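You operate a simulated robot arm through the tools that you are given. There is no shell and no other tool. Be economical: measure what you need, move in short steps, check, and stop when the job is done.

You are at the controls of a simulated robot arm. One attempt, no reset.

TASK
Clamp the large breaker, slide two barriers into its slots and unclamp it.
Fine: the grey barrier goes beside the coil pocket, the blue one beside the side pocket.

The check looks at the end state, three seconds after you hand in, the way a careful person would. Anything else that was tipped, shoved, dropped, spilled or broken makes it a failure.

THE ROBOT
A 7-joint arm with a two-finger parallel gripper, fixed in place. Base frame: the origin is at the foot of the arm, x ahead of it, y to its left, z up. Lengths are in mm, angles in degrees, forces in N, time in s.
With the tool pointing down near the work surface it reaches from about 240 to 620 mm from the base axis. Its first joint turns from -66.0 to 66.0 degrees. Payload 2.6 kg.
Tool frame: the origin (TCP) lies between the finger pads and is the grasp point; the fingertips stand 30 mm ahead of it; z points along the fingers, y is the line along which they close. Largest opening 94 mm; finger width 28, thickness 10; the body of the gripper, 50 by 96 mm, starts 55 mm behind the TCP.
Orientation is that of the tool frame in the base frame, as a unit quaternion [x, y, z, w]. With the fingers straight down and closing along the base's y, the tool's x points along the base's -x, its y along +y and its z along -z.

THE INTERFACE
- The arm moves only by the tool drive_tool. Its argument "targets" is text: rows parted by semicolons, each of 7 numbers parted by spaces: the shift along the base's x, y, z in m, then the turn, a rotation vector about the base's x, y, z in degrees, then the closure in counts, from 0 (fully open) to 255 (shut). In form: dx dy dz wx wy wz grip; .... A call has 1 to 8 rows; each row shifts and turns the commanded pose from where the row before left it. Each row takes 0.2 s and may step no farther than 50 mm and 8.6 degrees from the row before; otherwise, or with a gripper value out of range, the whole call is refused. Where a pose cannot be reached the arm comes as near as it can. A force on the tool above 40 N (or 10 N above the force at the start of the call, whichever is more), or a blocked arm, ends the call early, and 0.2 s more pass. Each finger travels about 72 mm/s and halts on what it meets, pressing with about 44 N; the grip force reading is that of the motor and also rises with nothing between the fingers. The clock runs only during rows and for 0.2 s after the last one: add rows that do not move to give the fingers time. It gives the time, the measured TCP pose, the force on the tool (base axes), the opening and the grip force at its end, in the units of the frame above (readings bear some noise).
- Cameras (640 x 400 px; columns grow to the right, rows downward): "scene" is fixed at [37.3, 444.5, 575.1]; the picture's right is [-0.80, -0.59, 0.00], its down [-0.31, 0.41, -0.86] and it looks along [0.51, -0.69, -0.51] (base axes); focal length 348 px, centre (320, 200). "wrist" rides on the gripper at [-37, 0, -58] in the tool frame; the picture's right is [0.00, -1.00, 0.00], its down [0.97, 0.00, -0.24] and it looks along [0.24, 0.00, 0.97] (tool axes); focal length 218 px, centre (320, 200).
- capture(camera): a new picture of that camera. No time passes.
- measure_at(camera, pixels): for up to 12 pixels [column, row] of the newest picture of that camera ("zoom" is the newest enlarged one), the place [x, y, z] in the base frame of the surface seen there, good to about 3 mm, but the place of the scene camera against the robot may be out by one fixed shift of up to 25 mm in any direction. No time passes.
- zoom(camera, box): a new picture of the part [left, top, right, bottom] of that camera's present view, enlarged. No time passes.
- close_job(): hands the job in; it is judged then, once.

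Go step by step. Measure first, check grasps and placings, and put right what went wrong. The budget is 80 turns and 38 pictures, counting those below and the enlarged ones. Unless the task says otherwise, let go and move clear before handing in, and close with one line.

The tools are called after "Emit:" as a command line: name --argument value ..., lists and objects as JSON in quotes. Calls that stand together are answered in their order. drive_tool: Moves the arm, as the interface text tells. Its arguments: {"type":"object","properties":{"targets":{"type":"string"}},"required":["targets"]} The other tools are called the same way: capture (camera) takes a picture; measure_at (camera, pixels) gives the place of the surface under pixels of a picture; zoom (camera, box) takes an enlarged picture of a part of a camera's view; close_job () hands the job in.

At the start:

```text
t: 0.0
position: [316.3, -127.1, 383.9]
tool_rot: [0.0, 1.0, 0.0, 0.0]
ft_force: [-0.3, 1.5, 0.6]
width: 93.8
finger_force: 0.0
```

scene: 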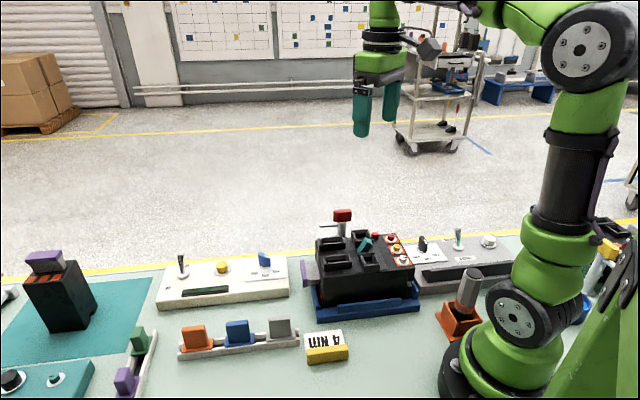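
wrist: 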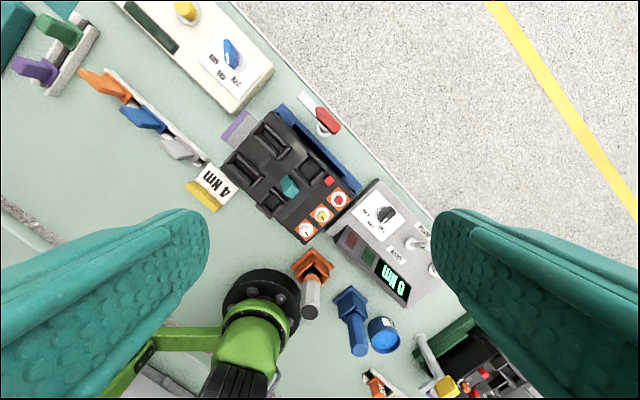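

The scene shows the large breaker near (365,265) in a blue cradle with a red clamp lever at (342,218), and a rack with orange, blue and grey barriers at (240,335). I'll enlarge both views.

Emit:
zoom --camera "wrist" --box '[200, 80, 380, 250]'

Emit:
zoom --camera "scene" --box '[290, 195, 440, 325]'

Emit:
zoom --camera "scene" --box '[110, 290, 360, 400]'

```text
2.35 times, centred on (290, 165) of wrist
```

zoom: 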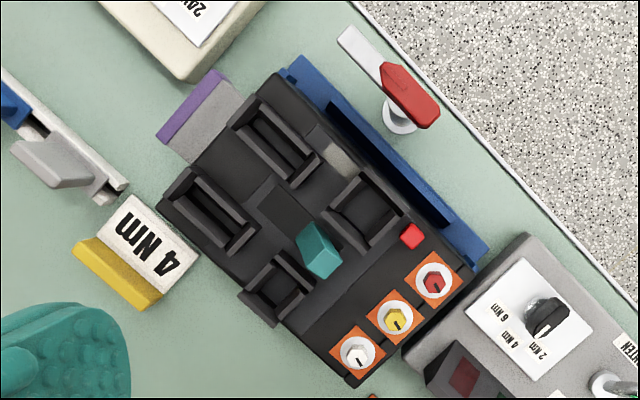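

```text
3.08 times, centred on (365, 260) of scene
```

zoom: 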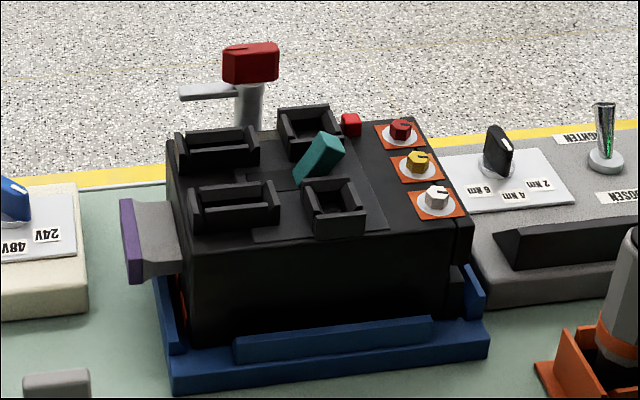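

```text
2.56 times, centred on (235, 345) of scene
```

zoom: 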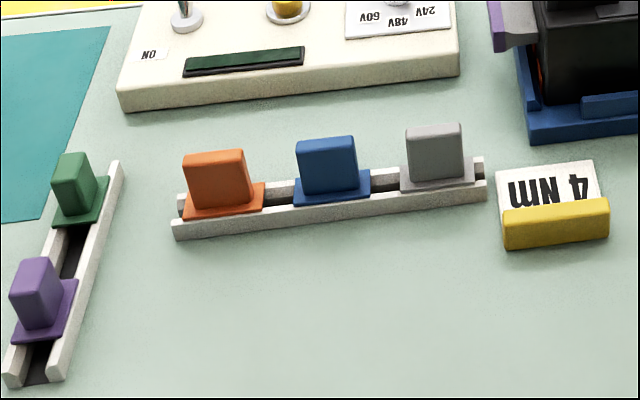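

The breaker has four pocket-like frames on top. I need to tell the pockets from the slots, so I'll measure key points and look at the rest of the bench.

Emit:
measure_at --camera "wrist" --pixels '[[262, 145], [258, 178], [302, 165], [278, 200], [315, 117], [329, 127], [300, 102], [275, 105], [332, 210], [100, 85], [143, 117], [178, 148]]'

Emit:
zoom --camera "wrist" --box '[280, 180, 520, 400]'

Emit:
zoom --camera "wrist" --box '[0, 0, 280, 180]'

```text
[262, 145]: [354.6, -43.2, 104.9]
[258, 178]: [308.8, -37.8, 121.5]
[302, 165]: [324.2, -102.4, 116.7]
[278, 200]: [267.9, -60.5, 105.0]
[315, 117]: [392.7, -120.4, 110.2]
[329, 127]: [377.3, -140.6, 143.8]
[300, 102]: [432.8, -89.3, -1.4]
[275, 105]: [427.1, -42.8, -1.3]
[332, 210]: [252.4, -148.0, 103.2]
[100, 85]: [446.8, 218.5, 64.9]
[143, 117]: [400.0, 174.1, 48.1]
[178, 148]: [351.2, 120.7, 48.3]
```

```text
1.82 times, centred on (400, 290) of wrist
```

zoom: 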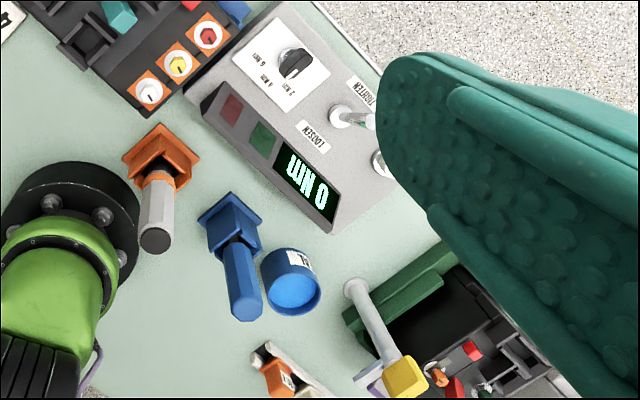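

```text
2.22 times, centred on (140, 90) of wrist
```

zoom: 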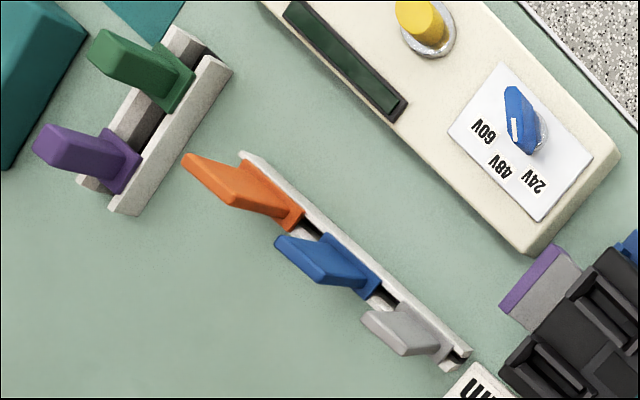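

There is another breaker in a green vise at the right (wrist 470,360), partly hidden. I'll shift toward it to compare sizes.

Emit:
drive_tool --targets "-0.02 -0.045 0 0 0 0 0; -0.02 -0.045 0 0 0 0 0; 0 -0.045 0 0 0 0 0; 0 -0.045 0 0 0 0 0"

Emit:
capture --camera "wrist"

```text
t: 1.0
position: [276.4, -308.8, 385.6]
tool_rot: [0.0, 1.0, 0.0, 0.0]
ft_force: [-0.5, 0.7, 0.7]
width: 93.9
finger_force: 0.1
```

```text
30 pictures are left
```

wrist: 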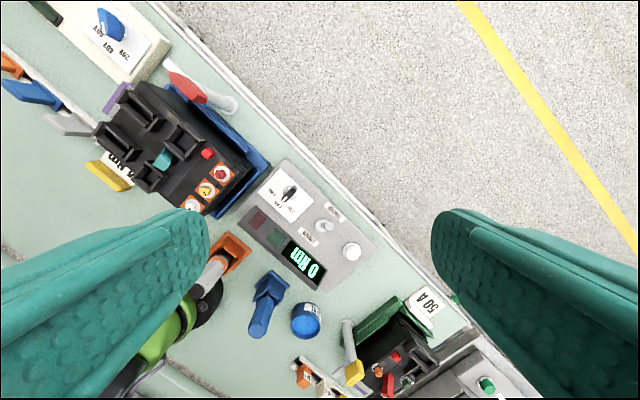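

The green-vise breaker (395,355) is smaller, so the large one is in the blue cradle. There is a small rack at (315,378) that I want to see before choosing barriers.

Emit:
zoom --camera "wrist" --box '[270, 280, 470, 400]'

Emit:
drive_tool --targets "0 0.05 0 0 0 0 0; 0 0.05 0 0 0 0 0; 0 0.05 0 0 0 0 0; -0.01 0.05 0 0 0 0 0; -0.02 0.03 -0.03 0 0 0 0; 0 0 -0.03 0 0 0 0; 0 0 0 0 0 0 0"

Emit:
capture --camera "wrist"

```text
3.20 times, centred on (370, 340) of wrist
```

zoom: 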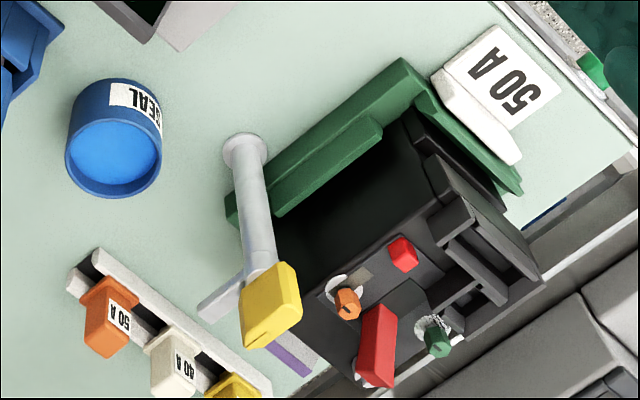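

```text
refused: row 4 steps farther than a row can; nothing moved
```

```text
28 pictures are left
```

wrist: 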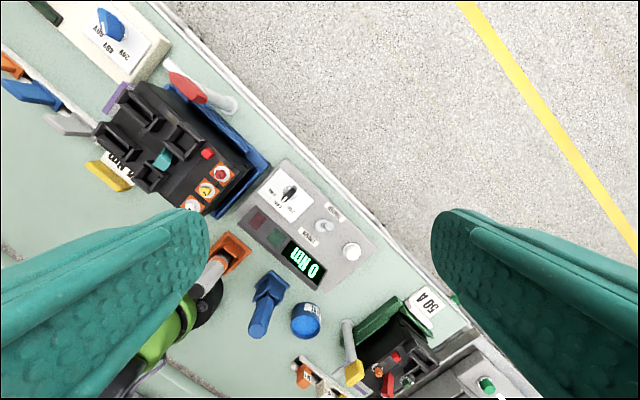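

The small rack holds rating plugs, so the barriers are the ones in the left rack. I'll go above the large breaker for a closer look from the top.

Emit:
drive_tool --targets "0.015 0.045 0 0 0 0 0; 0.015 0.045 0 0 0 0 0; 0.015 0.045 0 0 0 0 0; 0.015 0.045 0 0 0 0 0; 0.01 0.034 -0.03 0 0 0 0; 0 0 -0.03 0 0 0 0; 0 0 0 0 0 0 0"

Emit:
zoom --camera "wrist" --box '[200, 70, 440, 310]'

```text
t: 2.6
position: [346.1, -94.2, 325.1]
tool_rot: [0.0, 1.0, 0.0, 0.0]
ft_force: [0.1, -0.2, 0.7]
width: 93.8
finger_force: 0.0
```

```text
1.67 times, centred on (320, 190) of wrist
```

zoom: 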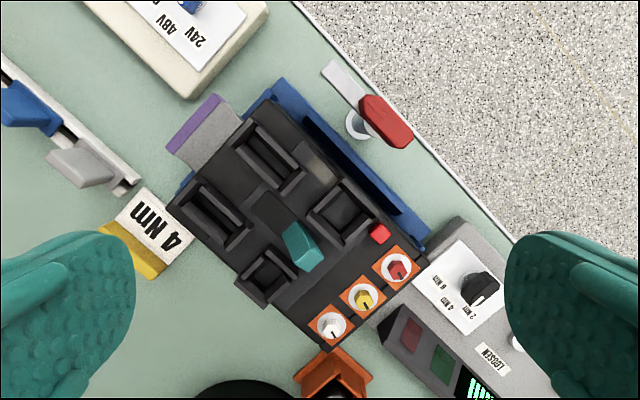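

I'll enlarge just the breaker top.

Emit:
zoom --camera "wrist" --box '[255, 125, 375, 200]'

```text
5.33 times, centred on (315, 162) of wrist
```

zoom: 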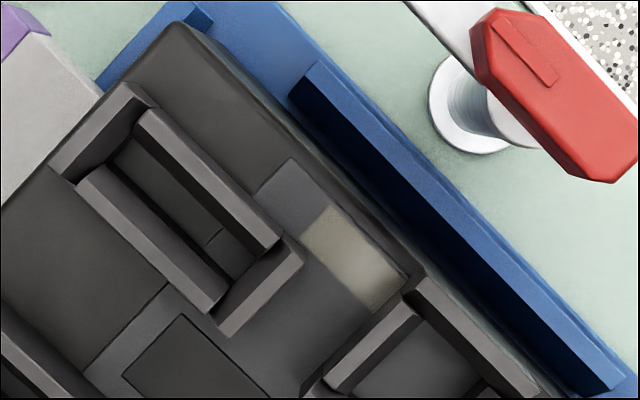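

The long frames look like slots; now the rest of the top.

Emit:
zoom --camera "wrist" --box '[265, 165, 385, 240]'

Emit:
zoom --camera "scene" --box '[300, 200, 420, 275]'

```text
5.33 times, centred on (325, 202) of wrist
```

zoom: 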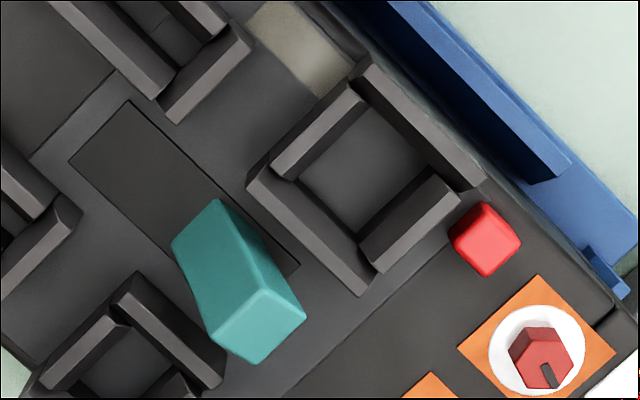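

```text
5.33 times, centred on (360, 238) of scene
```

zoom: 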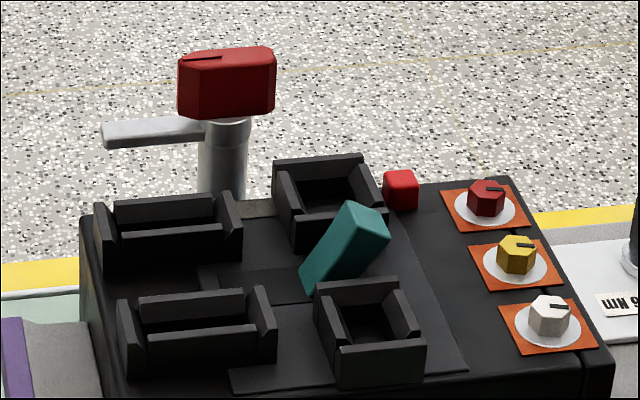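

The two square pockets need telling apart. I'll look at the end face of this breaker and the mat device for hints.

Emit:
zoom --camera "scene" --box '[290, 240, 370, 320]'

Emit:
zoom --camera "scene" --box '[0, 235, 160, 400]'

```text
5.00 times, centred on (330, 280) of scene
```

zoom: 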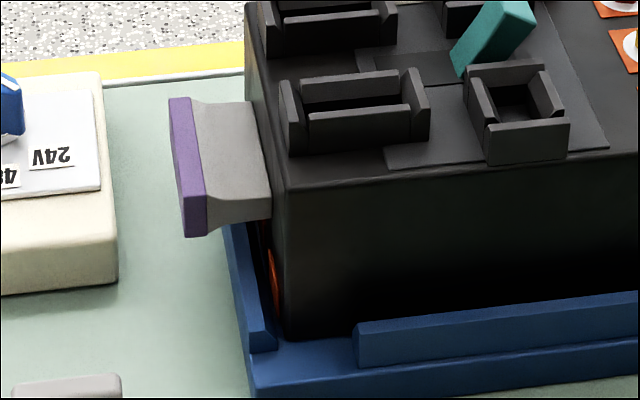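

```text
2.42 times, centred on (80, 318) of scene
```

zoom: 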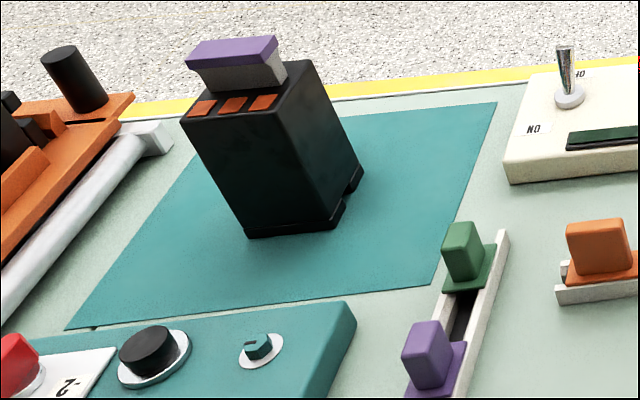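

The mat device is an upright breaker whose orange terminals sit at the purple-handle end. So the two long frames next to that end should be the phase-barrier slots, and the square frames the pockets. I'll get closer over the top to tell the pockets apart.

Emit:
drive_tool --targets "-0.01 0 -0.04 0 0 0 0; -0.01 0 -0.04 0 0 0 0; 0 0 -0.025 0 0 0 0; 0 0 0 0 0 0 0"

Emit:
capture --camera "wrist"

```text
t: 3.6
position: [324.7, -91.9, 221.0]
tool_rot: [0.0, 1.0, 0.0, 0.0]
ft_force: [-0.1, 0.2, 0.1]
width: 94.0
finger_force: 0.1
```

```text
21 pictures are left
```

wrist: 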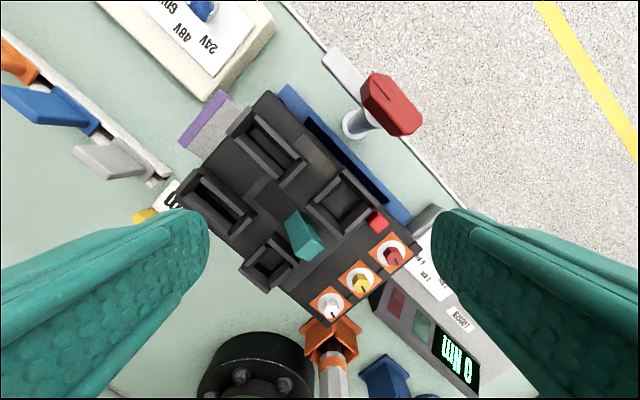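

Emit:
zoom --camera "wrist" --box '[175, 80, 431, 320]'

Emit:
zoom --camera "wrist" --box '[232, 160, 392, 300]'

```text
1.67 times, centred on (303, 200) of wrist
```

zoom: 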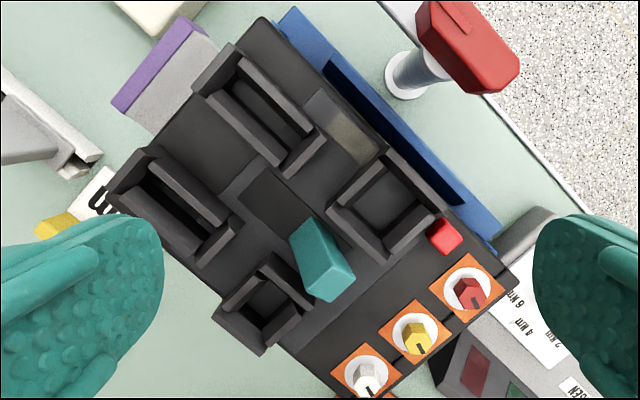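

```text
2.86 times, centred on (312, 230) of wrist
```

zoom: 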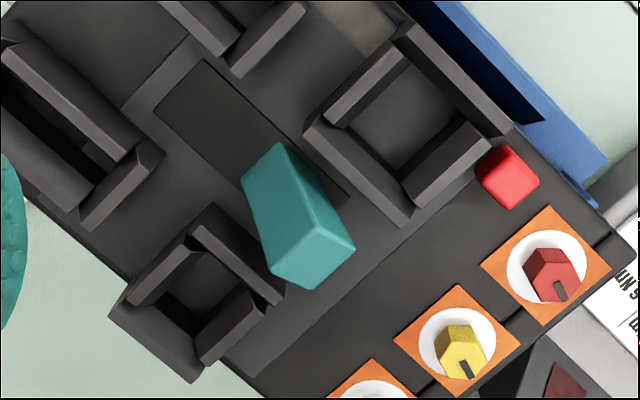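

Far pocket (zoom 408,120) seems larger than the near one (200,295). I'll measure both, and the breaker edges.

Emit:
measure_at --camera "zoom" --pixels '[[408, 30], [510, 128], [400, 218], [310, 130], [405, 115], [213, 210], [280, 284], [190, 376], [118, 313], [205, 285], [175, 320], [60, 240]]'

Emit:
measure_at --camera "wrist" --pixels '[[233, 132], [250, 110], [302, 158], [284, 184], [268, 145], [180, 188], [203, 168], [253, 214], [231, 238], [216, 204], [268, 95], [410, 235]]'

Emit:
measure_at --camera "scene" --pixels '[[129, 352], [145, 353], [132, 339], [151, 340], [138, 328], [146, 327], [114, 380], [132, 369], [124, 374], [339, 212], [342, 230], [318, 226]]'

```text
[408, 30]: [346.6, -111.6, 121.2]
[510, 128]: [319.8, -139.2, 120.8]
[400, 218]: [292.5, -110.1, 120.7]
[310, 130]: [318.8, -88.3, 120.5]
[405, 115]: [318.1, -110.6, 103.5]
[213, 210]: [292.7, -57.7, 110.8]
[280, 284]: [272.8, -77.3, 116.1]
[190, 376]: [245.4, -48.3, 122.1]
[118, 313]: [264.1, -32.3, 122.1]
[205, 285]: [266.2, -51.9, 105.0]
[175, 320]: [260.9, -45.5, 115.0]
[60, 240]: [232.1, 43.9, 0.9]
```

```text
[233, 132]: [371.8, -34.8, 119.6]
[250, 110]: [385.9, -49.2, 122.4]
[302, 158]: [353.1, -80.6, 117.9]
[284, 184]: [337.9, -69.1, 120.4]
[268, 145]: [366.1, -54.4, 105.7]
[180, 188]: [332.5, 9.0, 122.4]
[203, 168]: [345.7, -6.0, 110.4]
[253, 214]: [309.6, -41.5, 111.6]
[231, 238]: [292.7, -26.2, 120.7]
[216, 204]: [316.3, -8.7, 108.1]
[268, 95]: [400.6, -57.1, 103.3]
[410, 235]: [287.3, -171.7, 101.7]
```

```text
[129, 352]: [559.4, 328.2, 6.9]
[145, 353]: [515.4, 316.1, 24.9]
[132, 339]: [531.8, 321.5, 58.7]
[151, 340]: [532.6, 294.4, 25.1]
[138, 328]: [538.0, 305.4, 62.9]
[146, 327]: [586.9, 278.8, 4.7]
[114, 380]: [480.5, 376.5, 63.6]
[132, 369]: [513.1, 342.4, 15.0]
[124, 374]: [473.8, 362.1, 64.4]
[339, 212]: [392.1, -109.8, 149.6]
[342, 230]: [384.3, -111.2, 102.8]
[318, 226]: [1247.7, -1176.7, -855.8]
```

Far pocket is about 38x40 mm, near one about 27x40, symmetric otherwise, so names are still unclear. I'll move over the barrier rack, which I need anyway, and check the green and purple accessories for hints.

Emit:
drive_tool --targets "0.01 0.04 0.025 0 0 0 0; 0.015 0.045 0.01 0 0 0 0; 0.015 0.045 0.01 0 0 0 0; 0.02 0.045 0.01 0 0 0 0; 0.02 0.045 0 0 0 0 0; 0.02 0.045 0 0 0 0 0; 0.02 0.045 0 0 0 0 0; 0 0 0 0 0 0 0"

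Emit:
capture --camera "wrist"

```text
refused: row 4 steps farther than a row can; nothing moved
```

```text
18 pictures are left
```

wrist: 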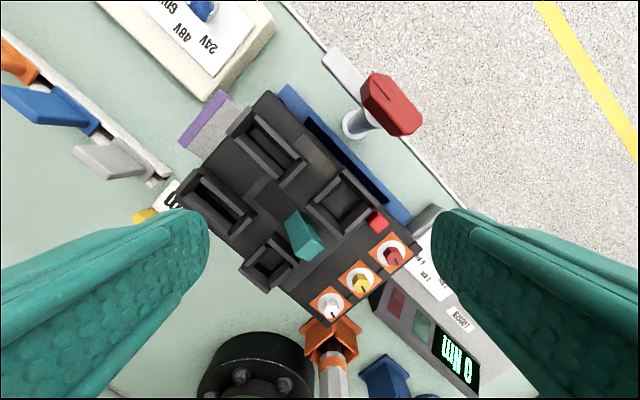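

That row was too long; I'll redo it with smaller steps and hold pictures until the move succeeds.

Emit:
drive_tool --targets "0.01 0.04 0.025 0 0 0 0; 0.015 0.042 0.01 0 0 0 0; 0.015 0.042 0.01 0 0 0 0; 0.015 0.042 0.01 0 0 0 0; 0.02 0.042 0 0 0 0 0; 0.02 0.042 0 0 0 0 0; 0.02 0.042 0 0 0 0 0; 0 0 0 0 0 0 0"

```text
t: 5.4
position: [437.9, 198.3, 274.2]
tool_rot: [0.0, 1.0, 0.0, 0.0]
ft_force: [-0.5, -0.7, 0.1]
width: 93.9
finger_force: 0.1
```

Emit:
capture --camera "wrist"

```text
17 pictures are left
```

wrist: 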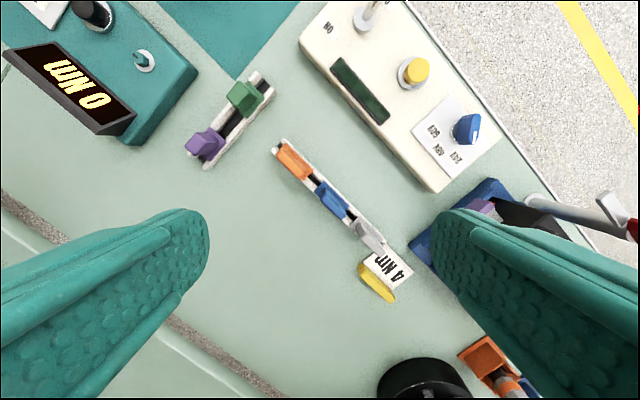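

Emit:
zoom --camera "wrist" --box '[175, 60, 415, 270]'

Emit:
measure_at --camera "wrist" --pixels '[[285, 152], [295, 162], [323, 190], [333, 200], [362, 230], [372, 240], [352, 255], [385, 246], [328, 215], [347, 213], [232, 92], [256, 94]]'

```text
1.90 times, centred on (295, 165) of wrist
```

zoom: 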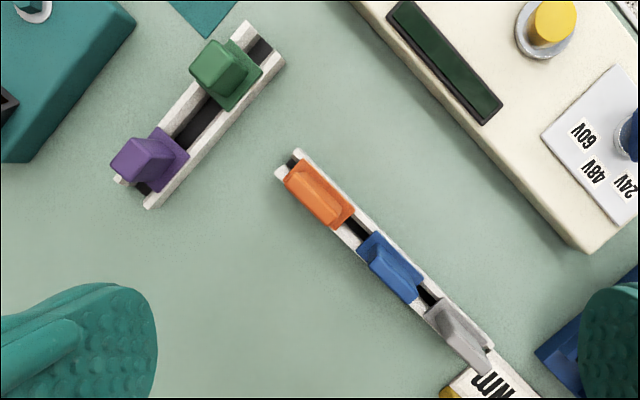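

```text
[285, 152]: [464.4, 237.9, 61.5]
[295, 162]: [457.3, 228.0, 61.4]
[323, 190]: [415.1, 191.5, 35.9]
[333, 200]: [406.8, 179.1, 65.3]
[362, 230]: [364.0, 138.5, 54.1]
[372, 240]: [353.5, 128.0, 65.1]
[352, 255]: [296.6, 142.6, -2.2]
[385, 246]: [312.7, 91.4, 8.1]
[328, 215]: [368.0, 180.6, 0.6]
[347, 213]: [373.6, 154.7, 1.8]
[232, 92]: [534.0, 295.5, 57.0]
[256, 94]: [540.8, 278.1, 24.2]
```

The modules have no labels. The beige plate on the breaker at about (355,-92) lies straight across from the red lever's post, so it must be the landing pad: the lever's bar has to swing 90° onto it. I'll go over the lever, turning the gripper 45° to match.

Emit:
drive_tool --targets "-0.005 -0.045 0 0 0 7.5 0; -0.005 -0.045 0 0 0 7.5 0; -0.005 -0.045 0 0 0 7.5 0; -0.005 -0.045 0 0 0 7.5 0; -0.005 -0.045 -0.01 0 0 7.5 0; -0.005 -0.045 -0.01 0 0 7.5 0; -0.01 -0.035 -0.01 0 0 0 0; 0 0 0 0 0 0 0"

Emit:
capture --camera "wrist"

```text
t: 7.2
position: [401.8, -106.5, 243.2]
tool_rot: [-0.383, 0.924, 0.001, 0.0]
ft_force: [-0.4, -0.4, -0.1]
width: 93.9
finger_force: 0.1
```

```text
15 pictures are left
```

wrist: 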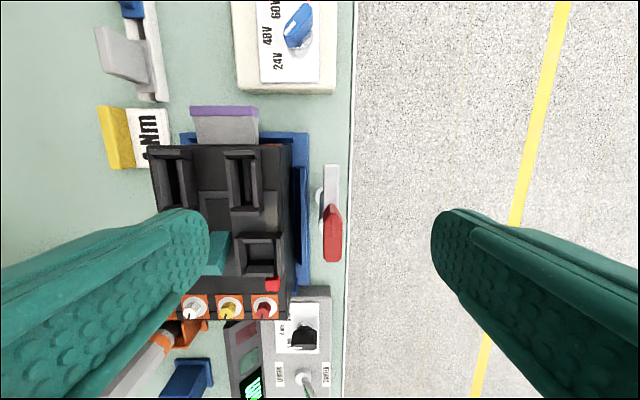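

The picture is now aligned with the breaker; red handle at (332,233), bar end at (330,170). Measuring them.

Emit:
measure_at --camera "wrist" --pixels '[[332, 210], [332, 233], [332, 257], [325, 233], [339, 233], [330, 172], [331, 195], [321, 205], [319, 192], [257, 212], [302, 225], [335, 180]]'

Emit:
zoom --camera "wrist" --box '[230, 130, 358, 290]'

```text
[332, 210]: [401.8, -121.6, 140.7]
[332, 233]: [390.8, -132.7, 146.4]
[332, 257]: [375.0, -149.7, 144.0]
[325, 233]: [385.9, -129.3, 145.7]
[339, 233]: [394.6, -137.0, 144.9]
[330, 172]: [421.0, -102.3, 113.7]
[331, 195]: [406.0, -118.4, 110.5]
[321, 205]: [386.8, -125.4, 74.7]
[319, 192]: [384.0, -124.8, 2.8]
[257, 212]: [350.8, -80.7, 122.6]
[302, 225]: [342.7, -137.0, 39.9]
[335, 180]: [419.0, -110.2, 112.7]
```

```text
2.50 times, centred on (294, 210) of wrist
```

zoom: 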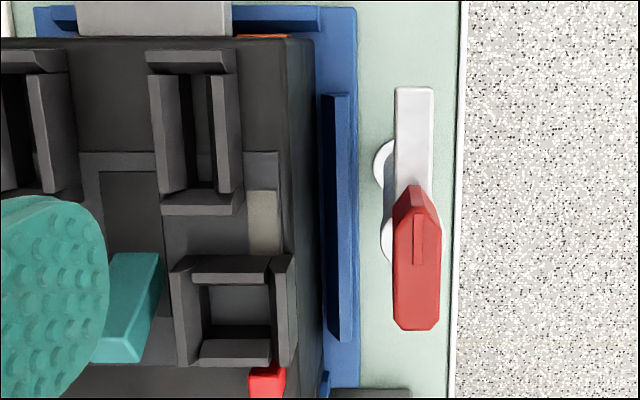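

The post axis and handle centre lie at about (388.5,-135.5), handle top z 146, bar top z 113. I'll part-close the fingers, centre over the handle and descend.

Emit:
drive_tool --targets "-0.0133 -0.029 0 0 0 0 150; 0 0 0 0 0 0 150; 0 0 -0.03 0 0 0 150; 0 0 -0.03 0 0 0 150; 0 0 -0.02 0 0 0 150; 0 0 0 0 0 0 150"

Emit:
capture --camera "wrist"

```text
t: 8.6
position: [388.8, -136.6, 162.9]
tool_rot: [-0.382, 0.924, -0.001, -0.001]
ft_force: [0.1, 0.9, -0.2]
width: 38.7
finger_force: 0.0
```

```text
13 pictures are left
```

wrist: 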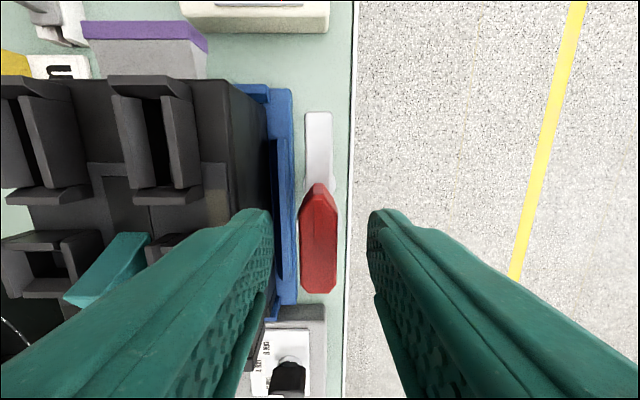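

Handle is centred between the fingers (cols 300–338). Going down 15 mm and gripping it.

Emit:
drive_tool --targets "0.002 0.002 -0.015 0 0 0 150; 0 0 0 0 0 0 255; 0 0 0 0 0 0 255; 0 0 0 0 0 0 255"

```text
t: 9.6
position: [390.7, -133.6, 149.2]
tool_rot: [-0.383, 0.924, -0.001, 0.002]
ft_force: [-5.2, -0.6, 18.9]
width: 14.8
finger_force: 44.8
```

Gripped at 14.8 mm. Turning counter-clockwise in steps and checking the forces.

Emit:
drive_tool --targets "0 0 0.0012 0 0 7.5 255; 0 0 0 0 0 7.5 255; 0 0 0 0 0 7.5 255; 0 0 0 0 0 7.5 255"

```text
t: 10.6
position: [388.1, -131.5, 150.0]
tool_rot: [-0.609, 0.794, 0.003, -0.002]
ft_force: [-26.7, 6.7, 10.1]
width: 14.8
finger_force: 45.1
```

The sideways force says my grip is about 6 mm off the pivot, so I'll follow the arc while turning.

Emit:
drive_tool --targets "-0.0032 0.0022 0 0 0 7.5 255; -0.0009 0.0002 0 0 0 7.5 255; -0.0009 0 0 0 0 7.5 255; -0.0008 -0.0001 0 0 0 7.5 255"

```text
t: 11.8
position: [386.1, -131.3, 150.8]
tool_rot: [0.795, -0.607, 0.002, 0.001]
ft_force: [4.3, -1.4, -0.5]
width: 14.9
finger_force: 44.8
stopped in row 4: the force on the tool passed its limit (the readings are from after the stop); the commanded pose is now the measured one
```

The turn reached 60° and the force has relaxed. Continuing the last 30° along the refitted arc.

Emit:
drive_tool --targets "-0.0007 -0.0001 0 0 0 7.5 255; -0.0006 -0.0002 0 0 0 7.5 255; -0.0006 -0.0002 0 0 0 7.5 255; -0.0006 -0.0003 0 0 0 7.5 255; 0 0 0 0 0 0 255"

Emit:
zoom --camera "scene" --box '[290, 165, 440, 325]'

```text
t: 13.0
position: [383.4, -133.2, 150.5]
tool_rot: [0.925, -0.38, 0.005, 0.001]
ft_force: [9.8, -5.6, 1.0]
width: 15.0
finger_force: 45.4
```

```text
2.50 times, centred on (365, 245) of scene
```

zoom: 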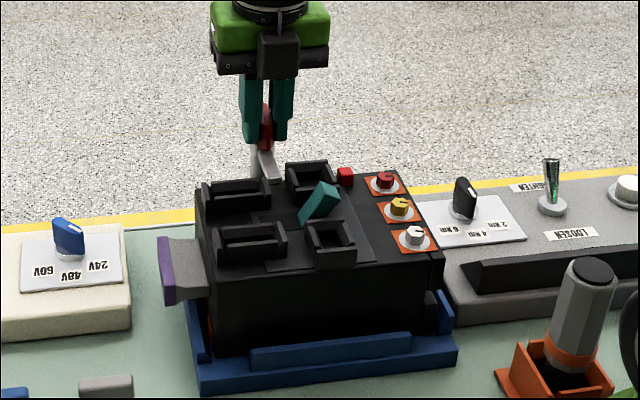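

The bar now lies over the beige pad between far slot and far pocket. I'll release, rise and turn the gripper back.

Emit:
drive_tool --targets "0 0 0 0 0 0 150; 0 0 0 0 0 0 150; 0 0 0.03 0 0 0 150; 0 0 0.04 0 0 0 150; 0 0 0.03 0 0 -8.5 150; 0 0 0 0 0 -8.5 150; 0 0 0 0 0 -8.5 150; 0 0 0 0 0 -8.5 150"

Emit:
drive_tool --targets "0 0.03 0 0 0 -8.5 100; 0 0.03 0 0 0 -8.5 100; -0.01 0.03 0 0 0 -8.5 100; -0.01 0.03 0 0 0 -8.5 100; 0 0.04 0 0 0 -8.5 100; 0 0.04 0 0 0 -8.5 100; 0 0.04 0 0 0 -5 100; 0 0 0 0 0 0 100"

```text
t: 14.8
position: [383.1, -133.7, 251.0]
tool_rot: [0.773, -0.635, 0.003, 0.001]
ft_force: [0.3, 0.4, 0.0]
width: 38.6
finger_force: 0.1
```

```text
t: 16.6
position: [362.8, 106.2, 249.3]
tool_rot: [-0.384, 0.923, -0.001, -0.002]
ft_force: [0.6, 0.0, 0.3]
width: 57.2
finger_force: 0.0
```

At 45° again. I'll hover over the rack, lower, to locate the grey and blue tabs precisely.

Emit:
drive_tool --targets "0.006 0.035 -0.04 0 0 0 100; 0.006 0.01 -0.04 0 0 0 100; 0 0 0 0 0 0 100"

Emit:
capture --camera "wrist"

```text
refused: row 1 steps farther than a row can; nothing moved
```

```text
11 pictures are left
```

wrist: 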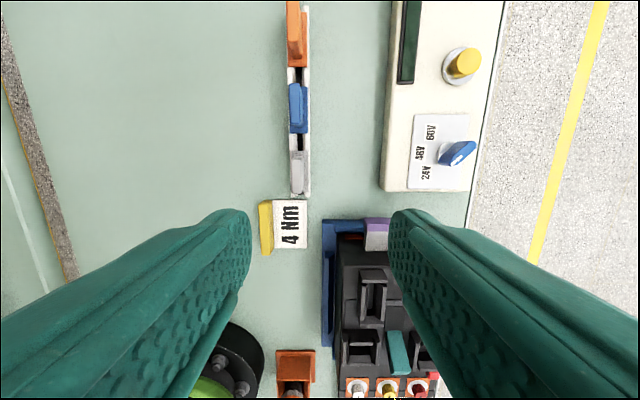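

That move was refused, but this picture suffices: grey tab (298,172) and blue tab (296,107) are aligned vertically. Measuring.

Emit:
measure_at --camera "wrist" --pixels '[[297, 155], [297, 172], [297, 188], [293, 172], [301, 172], [305, 172], [295, 90], [295, 106], [295, 120], [291, 106], [299, 106], [304, 106]]'

```text
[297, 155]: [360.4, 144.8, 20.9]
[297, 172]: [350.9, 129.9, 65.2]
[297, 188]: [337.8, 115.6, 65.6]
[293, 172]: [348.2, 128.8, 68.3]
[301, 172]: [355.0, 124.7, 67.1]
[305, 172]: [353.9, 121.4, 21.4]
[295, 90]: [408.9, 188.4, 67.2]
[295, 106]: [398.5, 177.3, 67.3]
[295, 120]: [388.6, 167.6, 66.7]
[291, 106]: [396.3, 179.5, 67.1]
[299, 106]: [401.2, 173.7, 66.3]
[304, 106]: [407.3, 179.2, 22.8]
```

Tab tops are at z≈66, flanges at z≈22. I'll hover low over the grey one.

Emit:
drive_tool --targets "-0.006 0.012 -0.04 0 0 0 120; -0.006 0.01 -0.045 0 0 0 120; 0 0 -0.045 0 0 0 120; 0 0 0 0 0 0 120"

Emit:
capture --camera "wrist"

```text
t: 17.6
position: [352.8, 128.6, 120.7]
tool_rot: [-0.385, 0.923, -0.002, -0.003]
ft_force: [0.3, 0.6, -0.8]
width: 49.7
finger_force: 0.1
```

```text
10 pictures are left
```

wrist: 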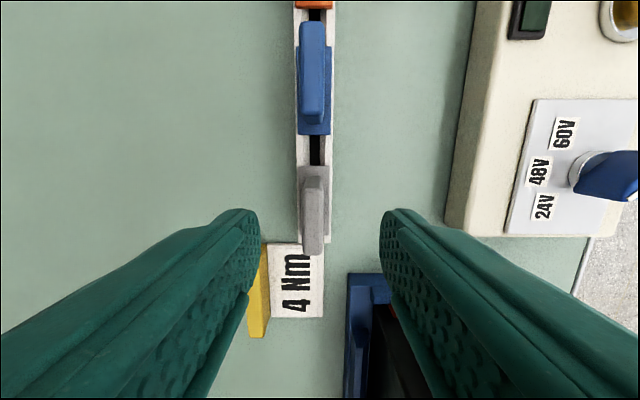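

Grey tab (cols 303–325) is 3 mm left of the finger centre (320) and lengthwise centred. Correcting, descending to z≈62 and gripping.

Emit:
drive_tool --targets "-0.0022 0.0022 -0.03 0 0 0 120; 0 0 -0.028 0 0 0 120; 0 0 0 0 0 0 120; 0 0 0 0 0 0 255; 0 0 0 0 0 0 255; 0 0 0 0 0 0 255"

```text
t: 19.0
position: [348.2, 130.3, 62.6]
tool_rot: [-0.385, 0.923, -0.002, -0.003]
ft_force: [-0.3, -0.5, 1.0]
width: 15.2
finger_force: 43.9
```

Gripped at 15.2 mm with little side force. Lifting straight up.

Emit:
drive_tool --targets "0 0 0.015 0 0 0 255; 0 0 0.02 0 0 0 255; 0 0 0.03 0 0 0 255; 0 0 0.04 0 0 0 255; 0 0 0.04 0 0 0 255; 0 0 0 0 0 0 255"

Emit:
zoom --camera "scene" --box '[180, 200, 372, 320]'

```text
t: 20.4
position: [350.7, 129.6, 206.9]
tool_rot: [-0.385, 0.923, -0.002, -0.004]
ft_force: [-0.6, -0.7, 0.1]
width: 15.1
finger_force: 43.9
```

```text
3.33 times, centred on (276, 260) of scene
```

zoom: 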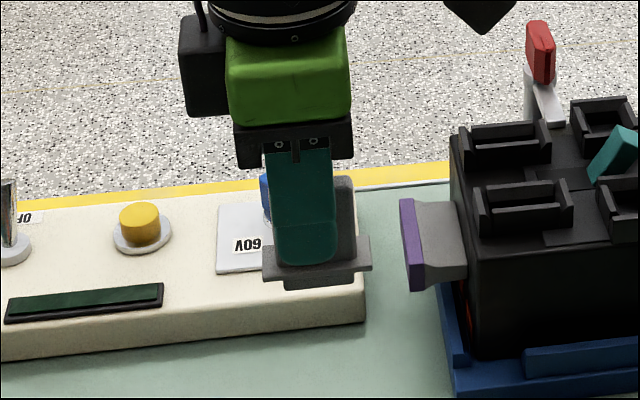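

The barrier has a flange with a short plug below, and I hold it a few mm off centre lengthwise. Measuring the flange ends relative to the TCP, and the near slot frame in the same picture.

Emit:
measure_at --camera "zoom" --pixels '[[266, 276], [368, 266], [285, 284], [353, 279], [272, 240], [333, 235], [300, 250], [478, 190], [572, 185], [482, 234], [570, 222], [525, 190]]'

Emit:
measure_at --camera "wrist" --pixels '[[313, 200], [310, 60]]'

```text
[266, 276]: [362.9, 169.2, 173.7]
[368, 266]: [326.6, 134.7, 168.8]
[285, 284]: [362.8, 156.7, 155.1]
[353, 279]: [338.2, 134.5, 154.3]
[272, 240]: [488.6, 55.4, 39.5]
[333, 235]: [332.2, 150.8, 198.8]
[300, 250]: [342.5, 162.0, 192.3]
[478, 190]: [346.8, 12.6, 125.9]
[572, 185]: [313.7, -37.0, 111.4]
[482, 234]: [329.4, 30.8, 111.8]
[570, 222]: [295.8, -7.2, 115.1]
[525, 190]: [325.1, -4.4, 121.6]
```

```text
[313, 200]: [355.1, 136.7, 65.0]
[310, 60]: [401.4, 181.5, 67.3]
```

Barrier centre is about 4.7 mm toward the screw end from the TCP; the flange (50 mm) will rest on the slot walls (z≈121), so the final TCP z should be about 166. Slot centres computed from two views: far (362,-56.5), near (320,-15). The larger far pocket sits beside the trip button and the red (first-phase) terminal, on the customary coil side, so I take it as the coil pocket: grey goes in the far slot. Moving over it.

Emit:
drive_tool --targets "0.003 -0.04 0.01 0 0 0 255; 0.003 -0.048 0 0 0 0 255; 0.003 -0.048 0 0 0 0 255; 0.0056 -0.0468 0 0 0 0 255; 0 0 -0.022 0 0 0 255; 0 0 0 0 0 0 255"

Emit:
zoom --camera "scene" --box '[285, 170, 413, 290]'

Emit:
zoom --camera "wrist" --box '[220, 120, 420, 330]'

```text
t: 21.8
position: [365.6, -53.6, 195.7]
tool_rot: [-0.385, 0.923, -0.002, -0.001]
ft_force: [-0.2, -0.3, -0.7]
width: 14.9
finger_force: 44.2
```

```text
3.33 times, centred on (349, 230) of scene
```

zoom: 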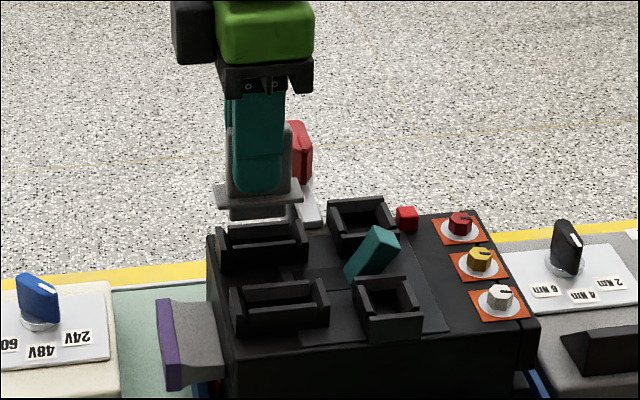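

```text
1.90 times, centred on (320, 225) of wrist
```

zoom: 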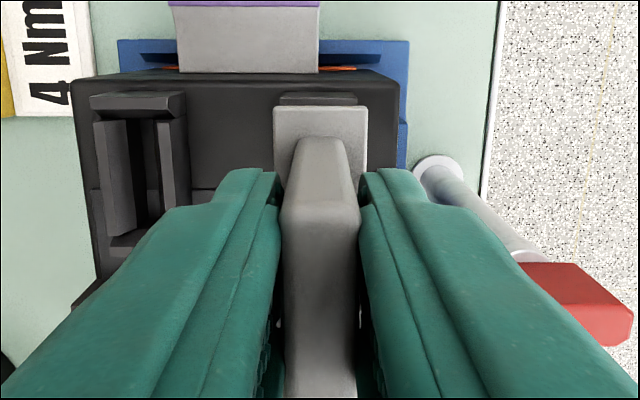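

Laterally the flange (273–368) and frame (278–360) are both centred on 320; lengthwise the scene and wrist views suggest shifting about 1.5 mm toward the screw end. Shifting and descending in small steps.

Emit:
drive_tool --targets "-0.0011 -0.0011 -0.008 0 0 0 255; 0 0 -0.006 0 0 0 255; 0 0 -0.005 0 0 0 255; 0 0 -0.004 0 0 0 255; 0 0 0 0 0 0 255"

```text
t: 23.0
position: [361.2, -52.9, 172.3]
tool_rot: [-0.385, 0.923, -0.002, -0.002]
ft_force: [-0.1, 0.5, -0.5]
width: 15.2
finger_force: 43.7
```

No contact force at z 172. Continuing down gently.

Emit:
drive_tool --targets "0 0 -0.003 0 0 0 255; 0 0 -0.003 0 0 0 255; 0 0 -0.002 0 0 0 255; 0 0 0 0 0 0 255"

Emit:
zoom --camera "scene" --box '[300, 195, 396, 255]'

```text
t: 24.0
position: [363.9, -52.3, 164.9]
tool_rot: [-0.384, 0.923, -0.004, 0.001]
ft_force: [-9.8, -1.1, 38.2]
width: 15.5
finger_force: 43.6
```

```text
6.67 times, centred on (348, 225) of scene
```

zoom: 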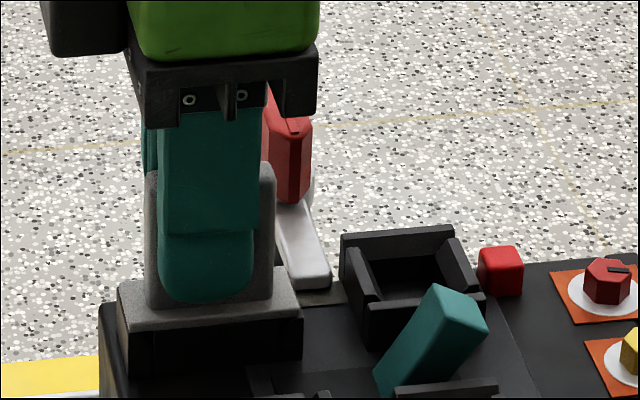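

The flange sits flush on the frame and the push reads 38 N, so it is seated. Easing off, opening a little and rising.

Emit:
drive_tool --targets "0 0 0.0015 0 0 0 255; 0 0 0 0 0 0 160; 0 0 0 0 0 0 160; 0 0 0.02 0 0 0 160; 0 0 0.04 0 0 0 160; 0 0 0.03 0 0 0 160; 0 0 0 0 0 0 160"

```text
t: 25.6
position: [361.6, -53.0, 257.6]
tool_rot: [-0.385, 0.923, -0.001, -0.003]
ft_force: [0.4, 0.2, -0.1]
width: 35.1
finger_force: 0.1
```

Rising done. Now to blue, using the 73 mm pitch from grey measured in the hover picture.

Emit:
drive_tool --targets "0.006 0.04 0 0 0 0 120; 0.006 0.045 0 0 0 0 120; 0.006 0.045 0 0 0 0 120; 0.006 0.045 0 0 0 0 120; 0.007 0.0408 -0.02 0 0 0 120; 0.0074 0.02 -0.04 0 0 0 120; 0 0 -0.045 0 0 0 120; 0 0 -0.031 0 0 0 120"

Emit:
capture --camera "wrist"

```text
t: 27.4
position: [400.8, 182.7, 120.2]
tool_rot: [-0.385, 0.923, -0.002, -0.003]
ft_force: [-0.3, 0.3, 0.4]
width: 49.9
finger_force: 0.0
```

```text
5 pictures are left
```

wrist: 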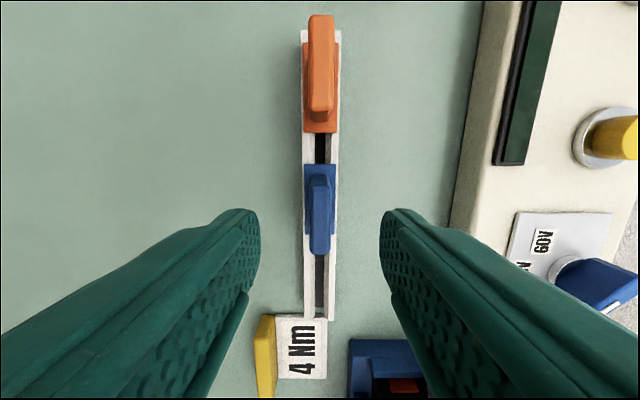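

Blue is centred (cols 303–336, same row 165 edge as grey had). Descending and gripping.

Emit:
drive_tool --targets "0 0 -0.03 0 0 0 120; 0 0 -0.028 0 0 0 120; 0 0 0 0 0 0 120; 0 0 0 0 0 0 255; 0 0 0 0 0 0 255; 0 0 0 0 0 0 255"

Emit:
drive_tool --targets "0 0 0.015 0 0 0 255; 0 0 0.02 0 0 0 255; 0 0 0.03 0 0 0 255; 0 0 0.04 0 0 0 255; 0 0 0.045 0 0 0 255; 0 0 0 0 0 0 255"

```text
t: 28.8
position: [401.2, 183.5, 62.1]
tool_rot: [-0.385, 0.923, -0.002, -0.003]
ft_force: [0.2, -0.3, 0.3]
width: 15.3
finger_force: 44.6
```

```text
t: 30.2
position: [397.1, 184.0, 211.9]
tool_rot: [-0.386, 0.923, -0.003, -0.003]
ft_force: [-0.2, 0.1, -0.7]
width: 15.0
finger_force: 44.4
```

Blue is held (15.0 mm). Moving over the near slot, dead-reckoned from the grey placement.

Emit:
drive_tool --targets "-0.018 -0.04 0.008 0 0 0 255; -0.018 -0.044 0 0 0 0 255; -0.018 -0.044 0 0 0 0 255; -0.018 -0.044 0 0 0 0 255; -0.0085 -0.0223 -0.025 0 0 0 255; 0 0 0 0 0 0 255"

Emit:
zoom --camera "wrist" --box '[220, 120, 420, 330]'

```text
t: 31.6
position: [318.8, -10.4, 194.7]
tool_rot: [-0.385, 0.923, -0.002, -0.003]
ft_force: [-1.0, -1.2, -0.6]
width: 15.0
finger_force: 44.1
```

```text
1.90 times, centred on (320, 225) of wrist
```

zoom: 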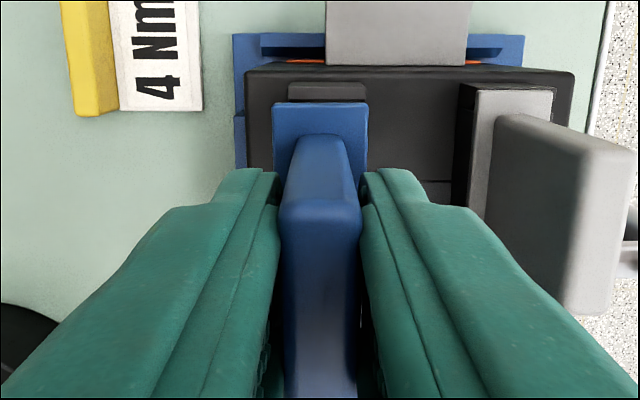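

Frame (288–367, centre 327) sits about 2.4 mm right of the blue flange centre (320); lengthwise it is within 1 mm. Correcting and descending.

Emit:
drive_tool --targets "0.002 -0.0014 -0.008 0 0 0 255; 0 0 -0.006 0 0 0 255; 0 0 -0.005 0 0 0 255; 0 0 -0.004 0 0 0 255; 0 0 0 0 0 0 255"

Emit:
drive_tool --targets "0 0 -0.003 0 0 0 255; 0 0 -0.002 0 0 0 255; 0 0 -0.002 0 0 0 255; 0 0 0 0 0 0 255"

```text
t: 32.8
position: [320.9, -11.5, 171.9]
tool_rot: [-0.385, 0.923, -0.003, -0.003]
ft_force: [-0.2, 0.5, 0.1]
width: 15.1
finger_force: 44.6
```

```text
t: 33.8
position: [321.7, -12.9, 164.5]
tool_rot: [-0.385, 0.923, -0.003, -0.002]
ft_force: [-6.2, -2.0, 18.2]
width: 14.9
finger_force: 44.4
```

Same depth as grey with 18 N. One more millimetre of push to be sure, then a look.

Emit:
drive_tool --targets "0 0 -0.001 0 0 0 255; 0 0 0 0 0 0 255"

Emit:
drive_tool --targets "0 0 0.002 0 0 0 255; 0 0 0 0 0 0 160; 0 0 0 0 0 0 160; 0 0 0.02 0 0 0 160; 0 0 0.04 0 0 0 160; 0 0 0.03 0 0 0 160; 0 0 0 0 0 0 160"

Emit:
zoom --camera "scene" --box '[300, 195, 396, 290]'

```text
t: 34.4
position: [322.5, -12.4, 164.3]
tool_rot: [-0.385, 0.923, -0.004, -0.001]
ft_force: [-10.4, -3.0, 35.9]
width: 14.7
finger_force: 44.3
```

```text
t: 36.0
position: [322.8, -13.3, 255.1]
tool_rot: [-0.385, 0.923, -0.002, -0.003]
ft_force: [-0.2, -0.6, 0.5]
width: 35.1
finger_force: 0.1
```

```text
4.21 times, centred on (348, 242) of scene
```

zoom: 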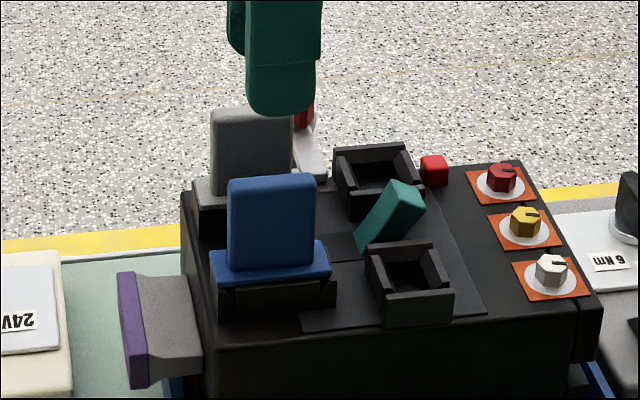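

Both barriers sit flush in their slots. Now back to the lever: turning +90° and moving over it at height.

Emit:
drive_tool --targets "0.01 -0.02 0 0 0 8.5 150; 0.01 -0.02 0 0 0 8.5 150; 0.01 -0.02 0 0 0 8.5 150; 0.01 -0.02 0 0 0 8.5 150; 0.01 -0.02 0 0 0 8.5 150; 0.0108 -0.0204 0 0 0 8.5 150; 0 0 0 0 0 8.5 150; 0 0 0 0 0 8.5 150"

Emit:
drive_tool --targets "0 0 0 0 0 8.5 150; 0 0 0 0 0 8.5 150; 0 0 -0.03 0 0 5 150; 0 0 -0.03 0 0 0 150; 0 0 -0.025 0 0 0 150; 0 0 0 0 0 0 150"

Emit:
capture --camera "wrist"

```text
t: 37.8
position: [383.4, -134.2, 255.9]
tool_rot: [0.836, -0.549, 0.004, 0.0]
ft_force: [-1.1, 0.5, 1.3]
width: 38.7
finger_force: 0.0
```

```text
t: 39.2
position: [383.7, -133.1, 170.3]
tool_rot: [0.925, -0.38, 0.003, 0.0]
ft_force: [0.6, -0.2, 0.1]
width: 38.8
finger_force: 0.2
```

```text
2 pictures are left
```

wrist: 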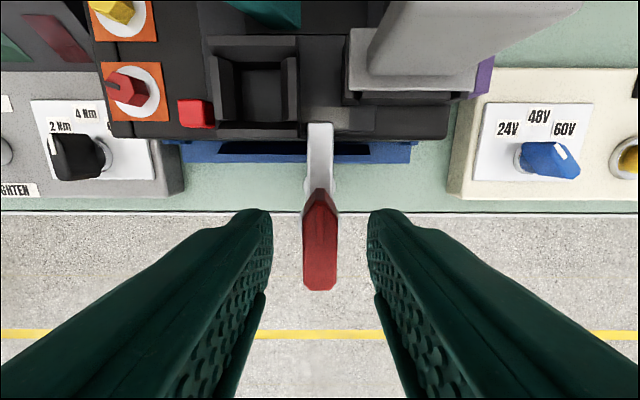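

Perfectly aligned on the handle (cols 302–338). Descending to the same height and gripping.

Emit:
drive_tool --targets "0 0 -0.0195 0 0 0 150; 0 0 0 0 0 0 255; 0 0 0 0 0 0 255; 0 0 0 0 0 0 255"

Emit:
drive_tool --targets "0.00058 0.00033 0 0 0 -7.5 255; 0.00063 0.00026 0 0 0 -7.5 255; 0.00065 0.00017 0 0 0 -7.5 255; 0.00067 0.00008 0 0 0 -7.5 255"

```text
t: 40.2
position: [383.1, -133.3, 150.9]
tool_rot: [0.925, -0.38, 0.004, 0.0]
ft_force: [3.0, 1.8, -2.2]
width: 14.9
finger_force: 45.1
```

```text
t: 41.2
position: [385.3, -131.6, 150.4]
tool_rot: [0.794, -0.608, 0.003, 0.001]
ft_force: [1.9, 7.2, -4.9]
width: 14.7
finger_force: 45.4
```

Forces are low. Continuing the remaining 60° along the arc.

Emit:
drive_tool --targets "0.00067 0 0 0 0 -7.5 255; 0.00066 -0.0001 0 0 0 -7.5 255; 0.00065 -0.00017 0 0 0 -7.5 255; 0.00062 -0.00026 0 0 0 -7.5 255"

Emit:
drive_tool --targets "0.00058 -0.00034 0 0 0 -7.5 255; 0.00053 -0.00042 0 0 0 -7.5 255; 0.00048 -0.00047 0 0 0 -7.5 255; 0.0004 -0.00054 0 0 0 -7.5 255; 0 0 0 0 0 0 255"

```text
t: 42.2
position: [387.3, -132.8, 151.5]
tool_rot: [-0.61, 0.792, -0.003, -0.001]
ft_force: [2.4, 6.1, -6.5]
width: 14.8
finger_force: 45.8
```

```text
t: 43.4
position: [391.0, -133.1, 151.1]
tool_rot: [-0.384, 0.923, -0.001, -0.003]
ft_force: [-1.4, 15.4, -3.0]
width: 14.9
finger_force: 45.2
```

Back at the original angle. Releasing, rising clear and taking a final look.

Emit:
drive_tool --targets "0 0 0 0 0 0 150; 0 0 0 0 0 0 150; 0 0 0.03 0 0 0 150; 0 0 0.045 0 0 0 150; 0 0 0.045 0 0 0 150; 0 0 0.045 0 0 0 150; 0 0 0 0 0 0 150"

Emit:
zoom --camera "scene" --box '[160, 190, 440, 365]'

Emit:
zoom --camera "wrist" --box '[200, 100, 380, 300]'

```text
t: 45.0
position: [390.6, -135.7, 315.7]
tool_rot: [-0.385, 0.923, -0.002, -0.003]
ft_force: [0.2, 0.1, -0.3]
width: 38.7
finger_force: 0.1
```

```text
2.29 times, centred on (300, 278) of scene
```

zoom: 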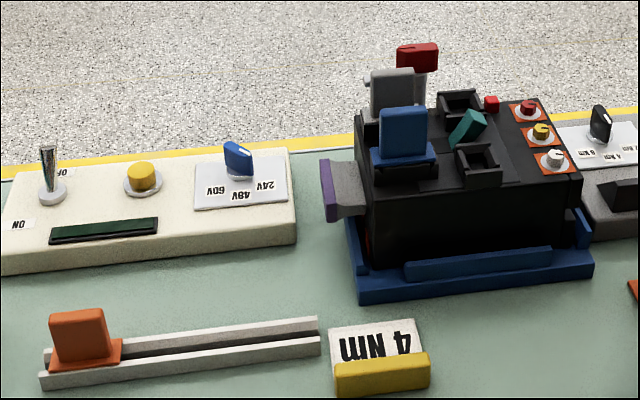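

```text
2.00 times, centred on (290, 200) of wrist
```

zoom: 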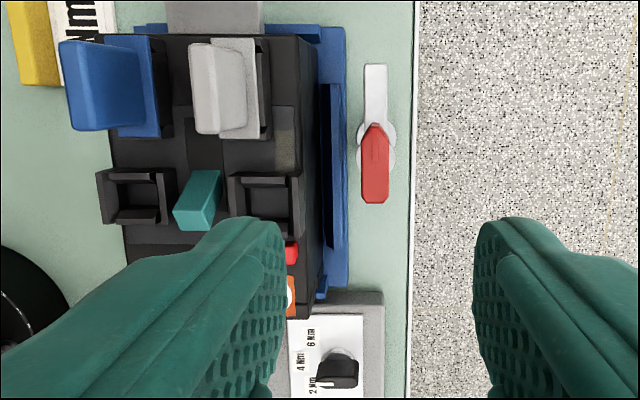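

Both barriers are seated: grey in the slot by the far pocket, blue in the slot by the near one. The lever is back where it started, nothing else appears disturbed and the gripper is clear, so I'm handing in.

Emit:
close_job

```text
The job is handed in.
```

I clamped the large breaker, seated both barriers, unclamped it and handed the job in, but **which pocket is the coil pocket was an inference**: nothing on the breaker is labelled. I put grey in the slot by the far pocket, which is next to the red button and on the usual coil side, and blue in the slot by the near pocket.
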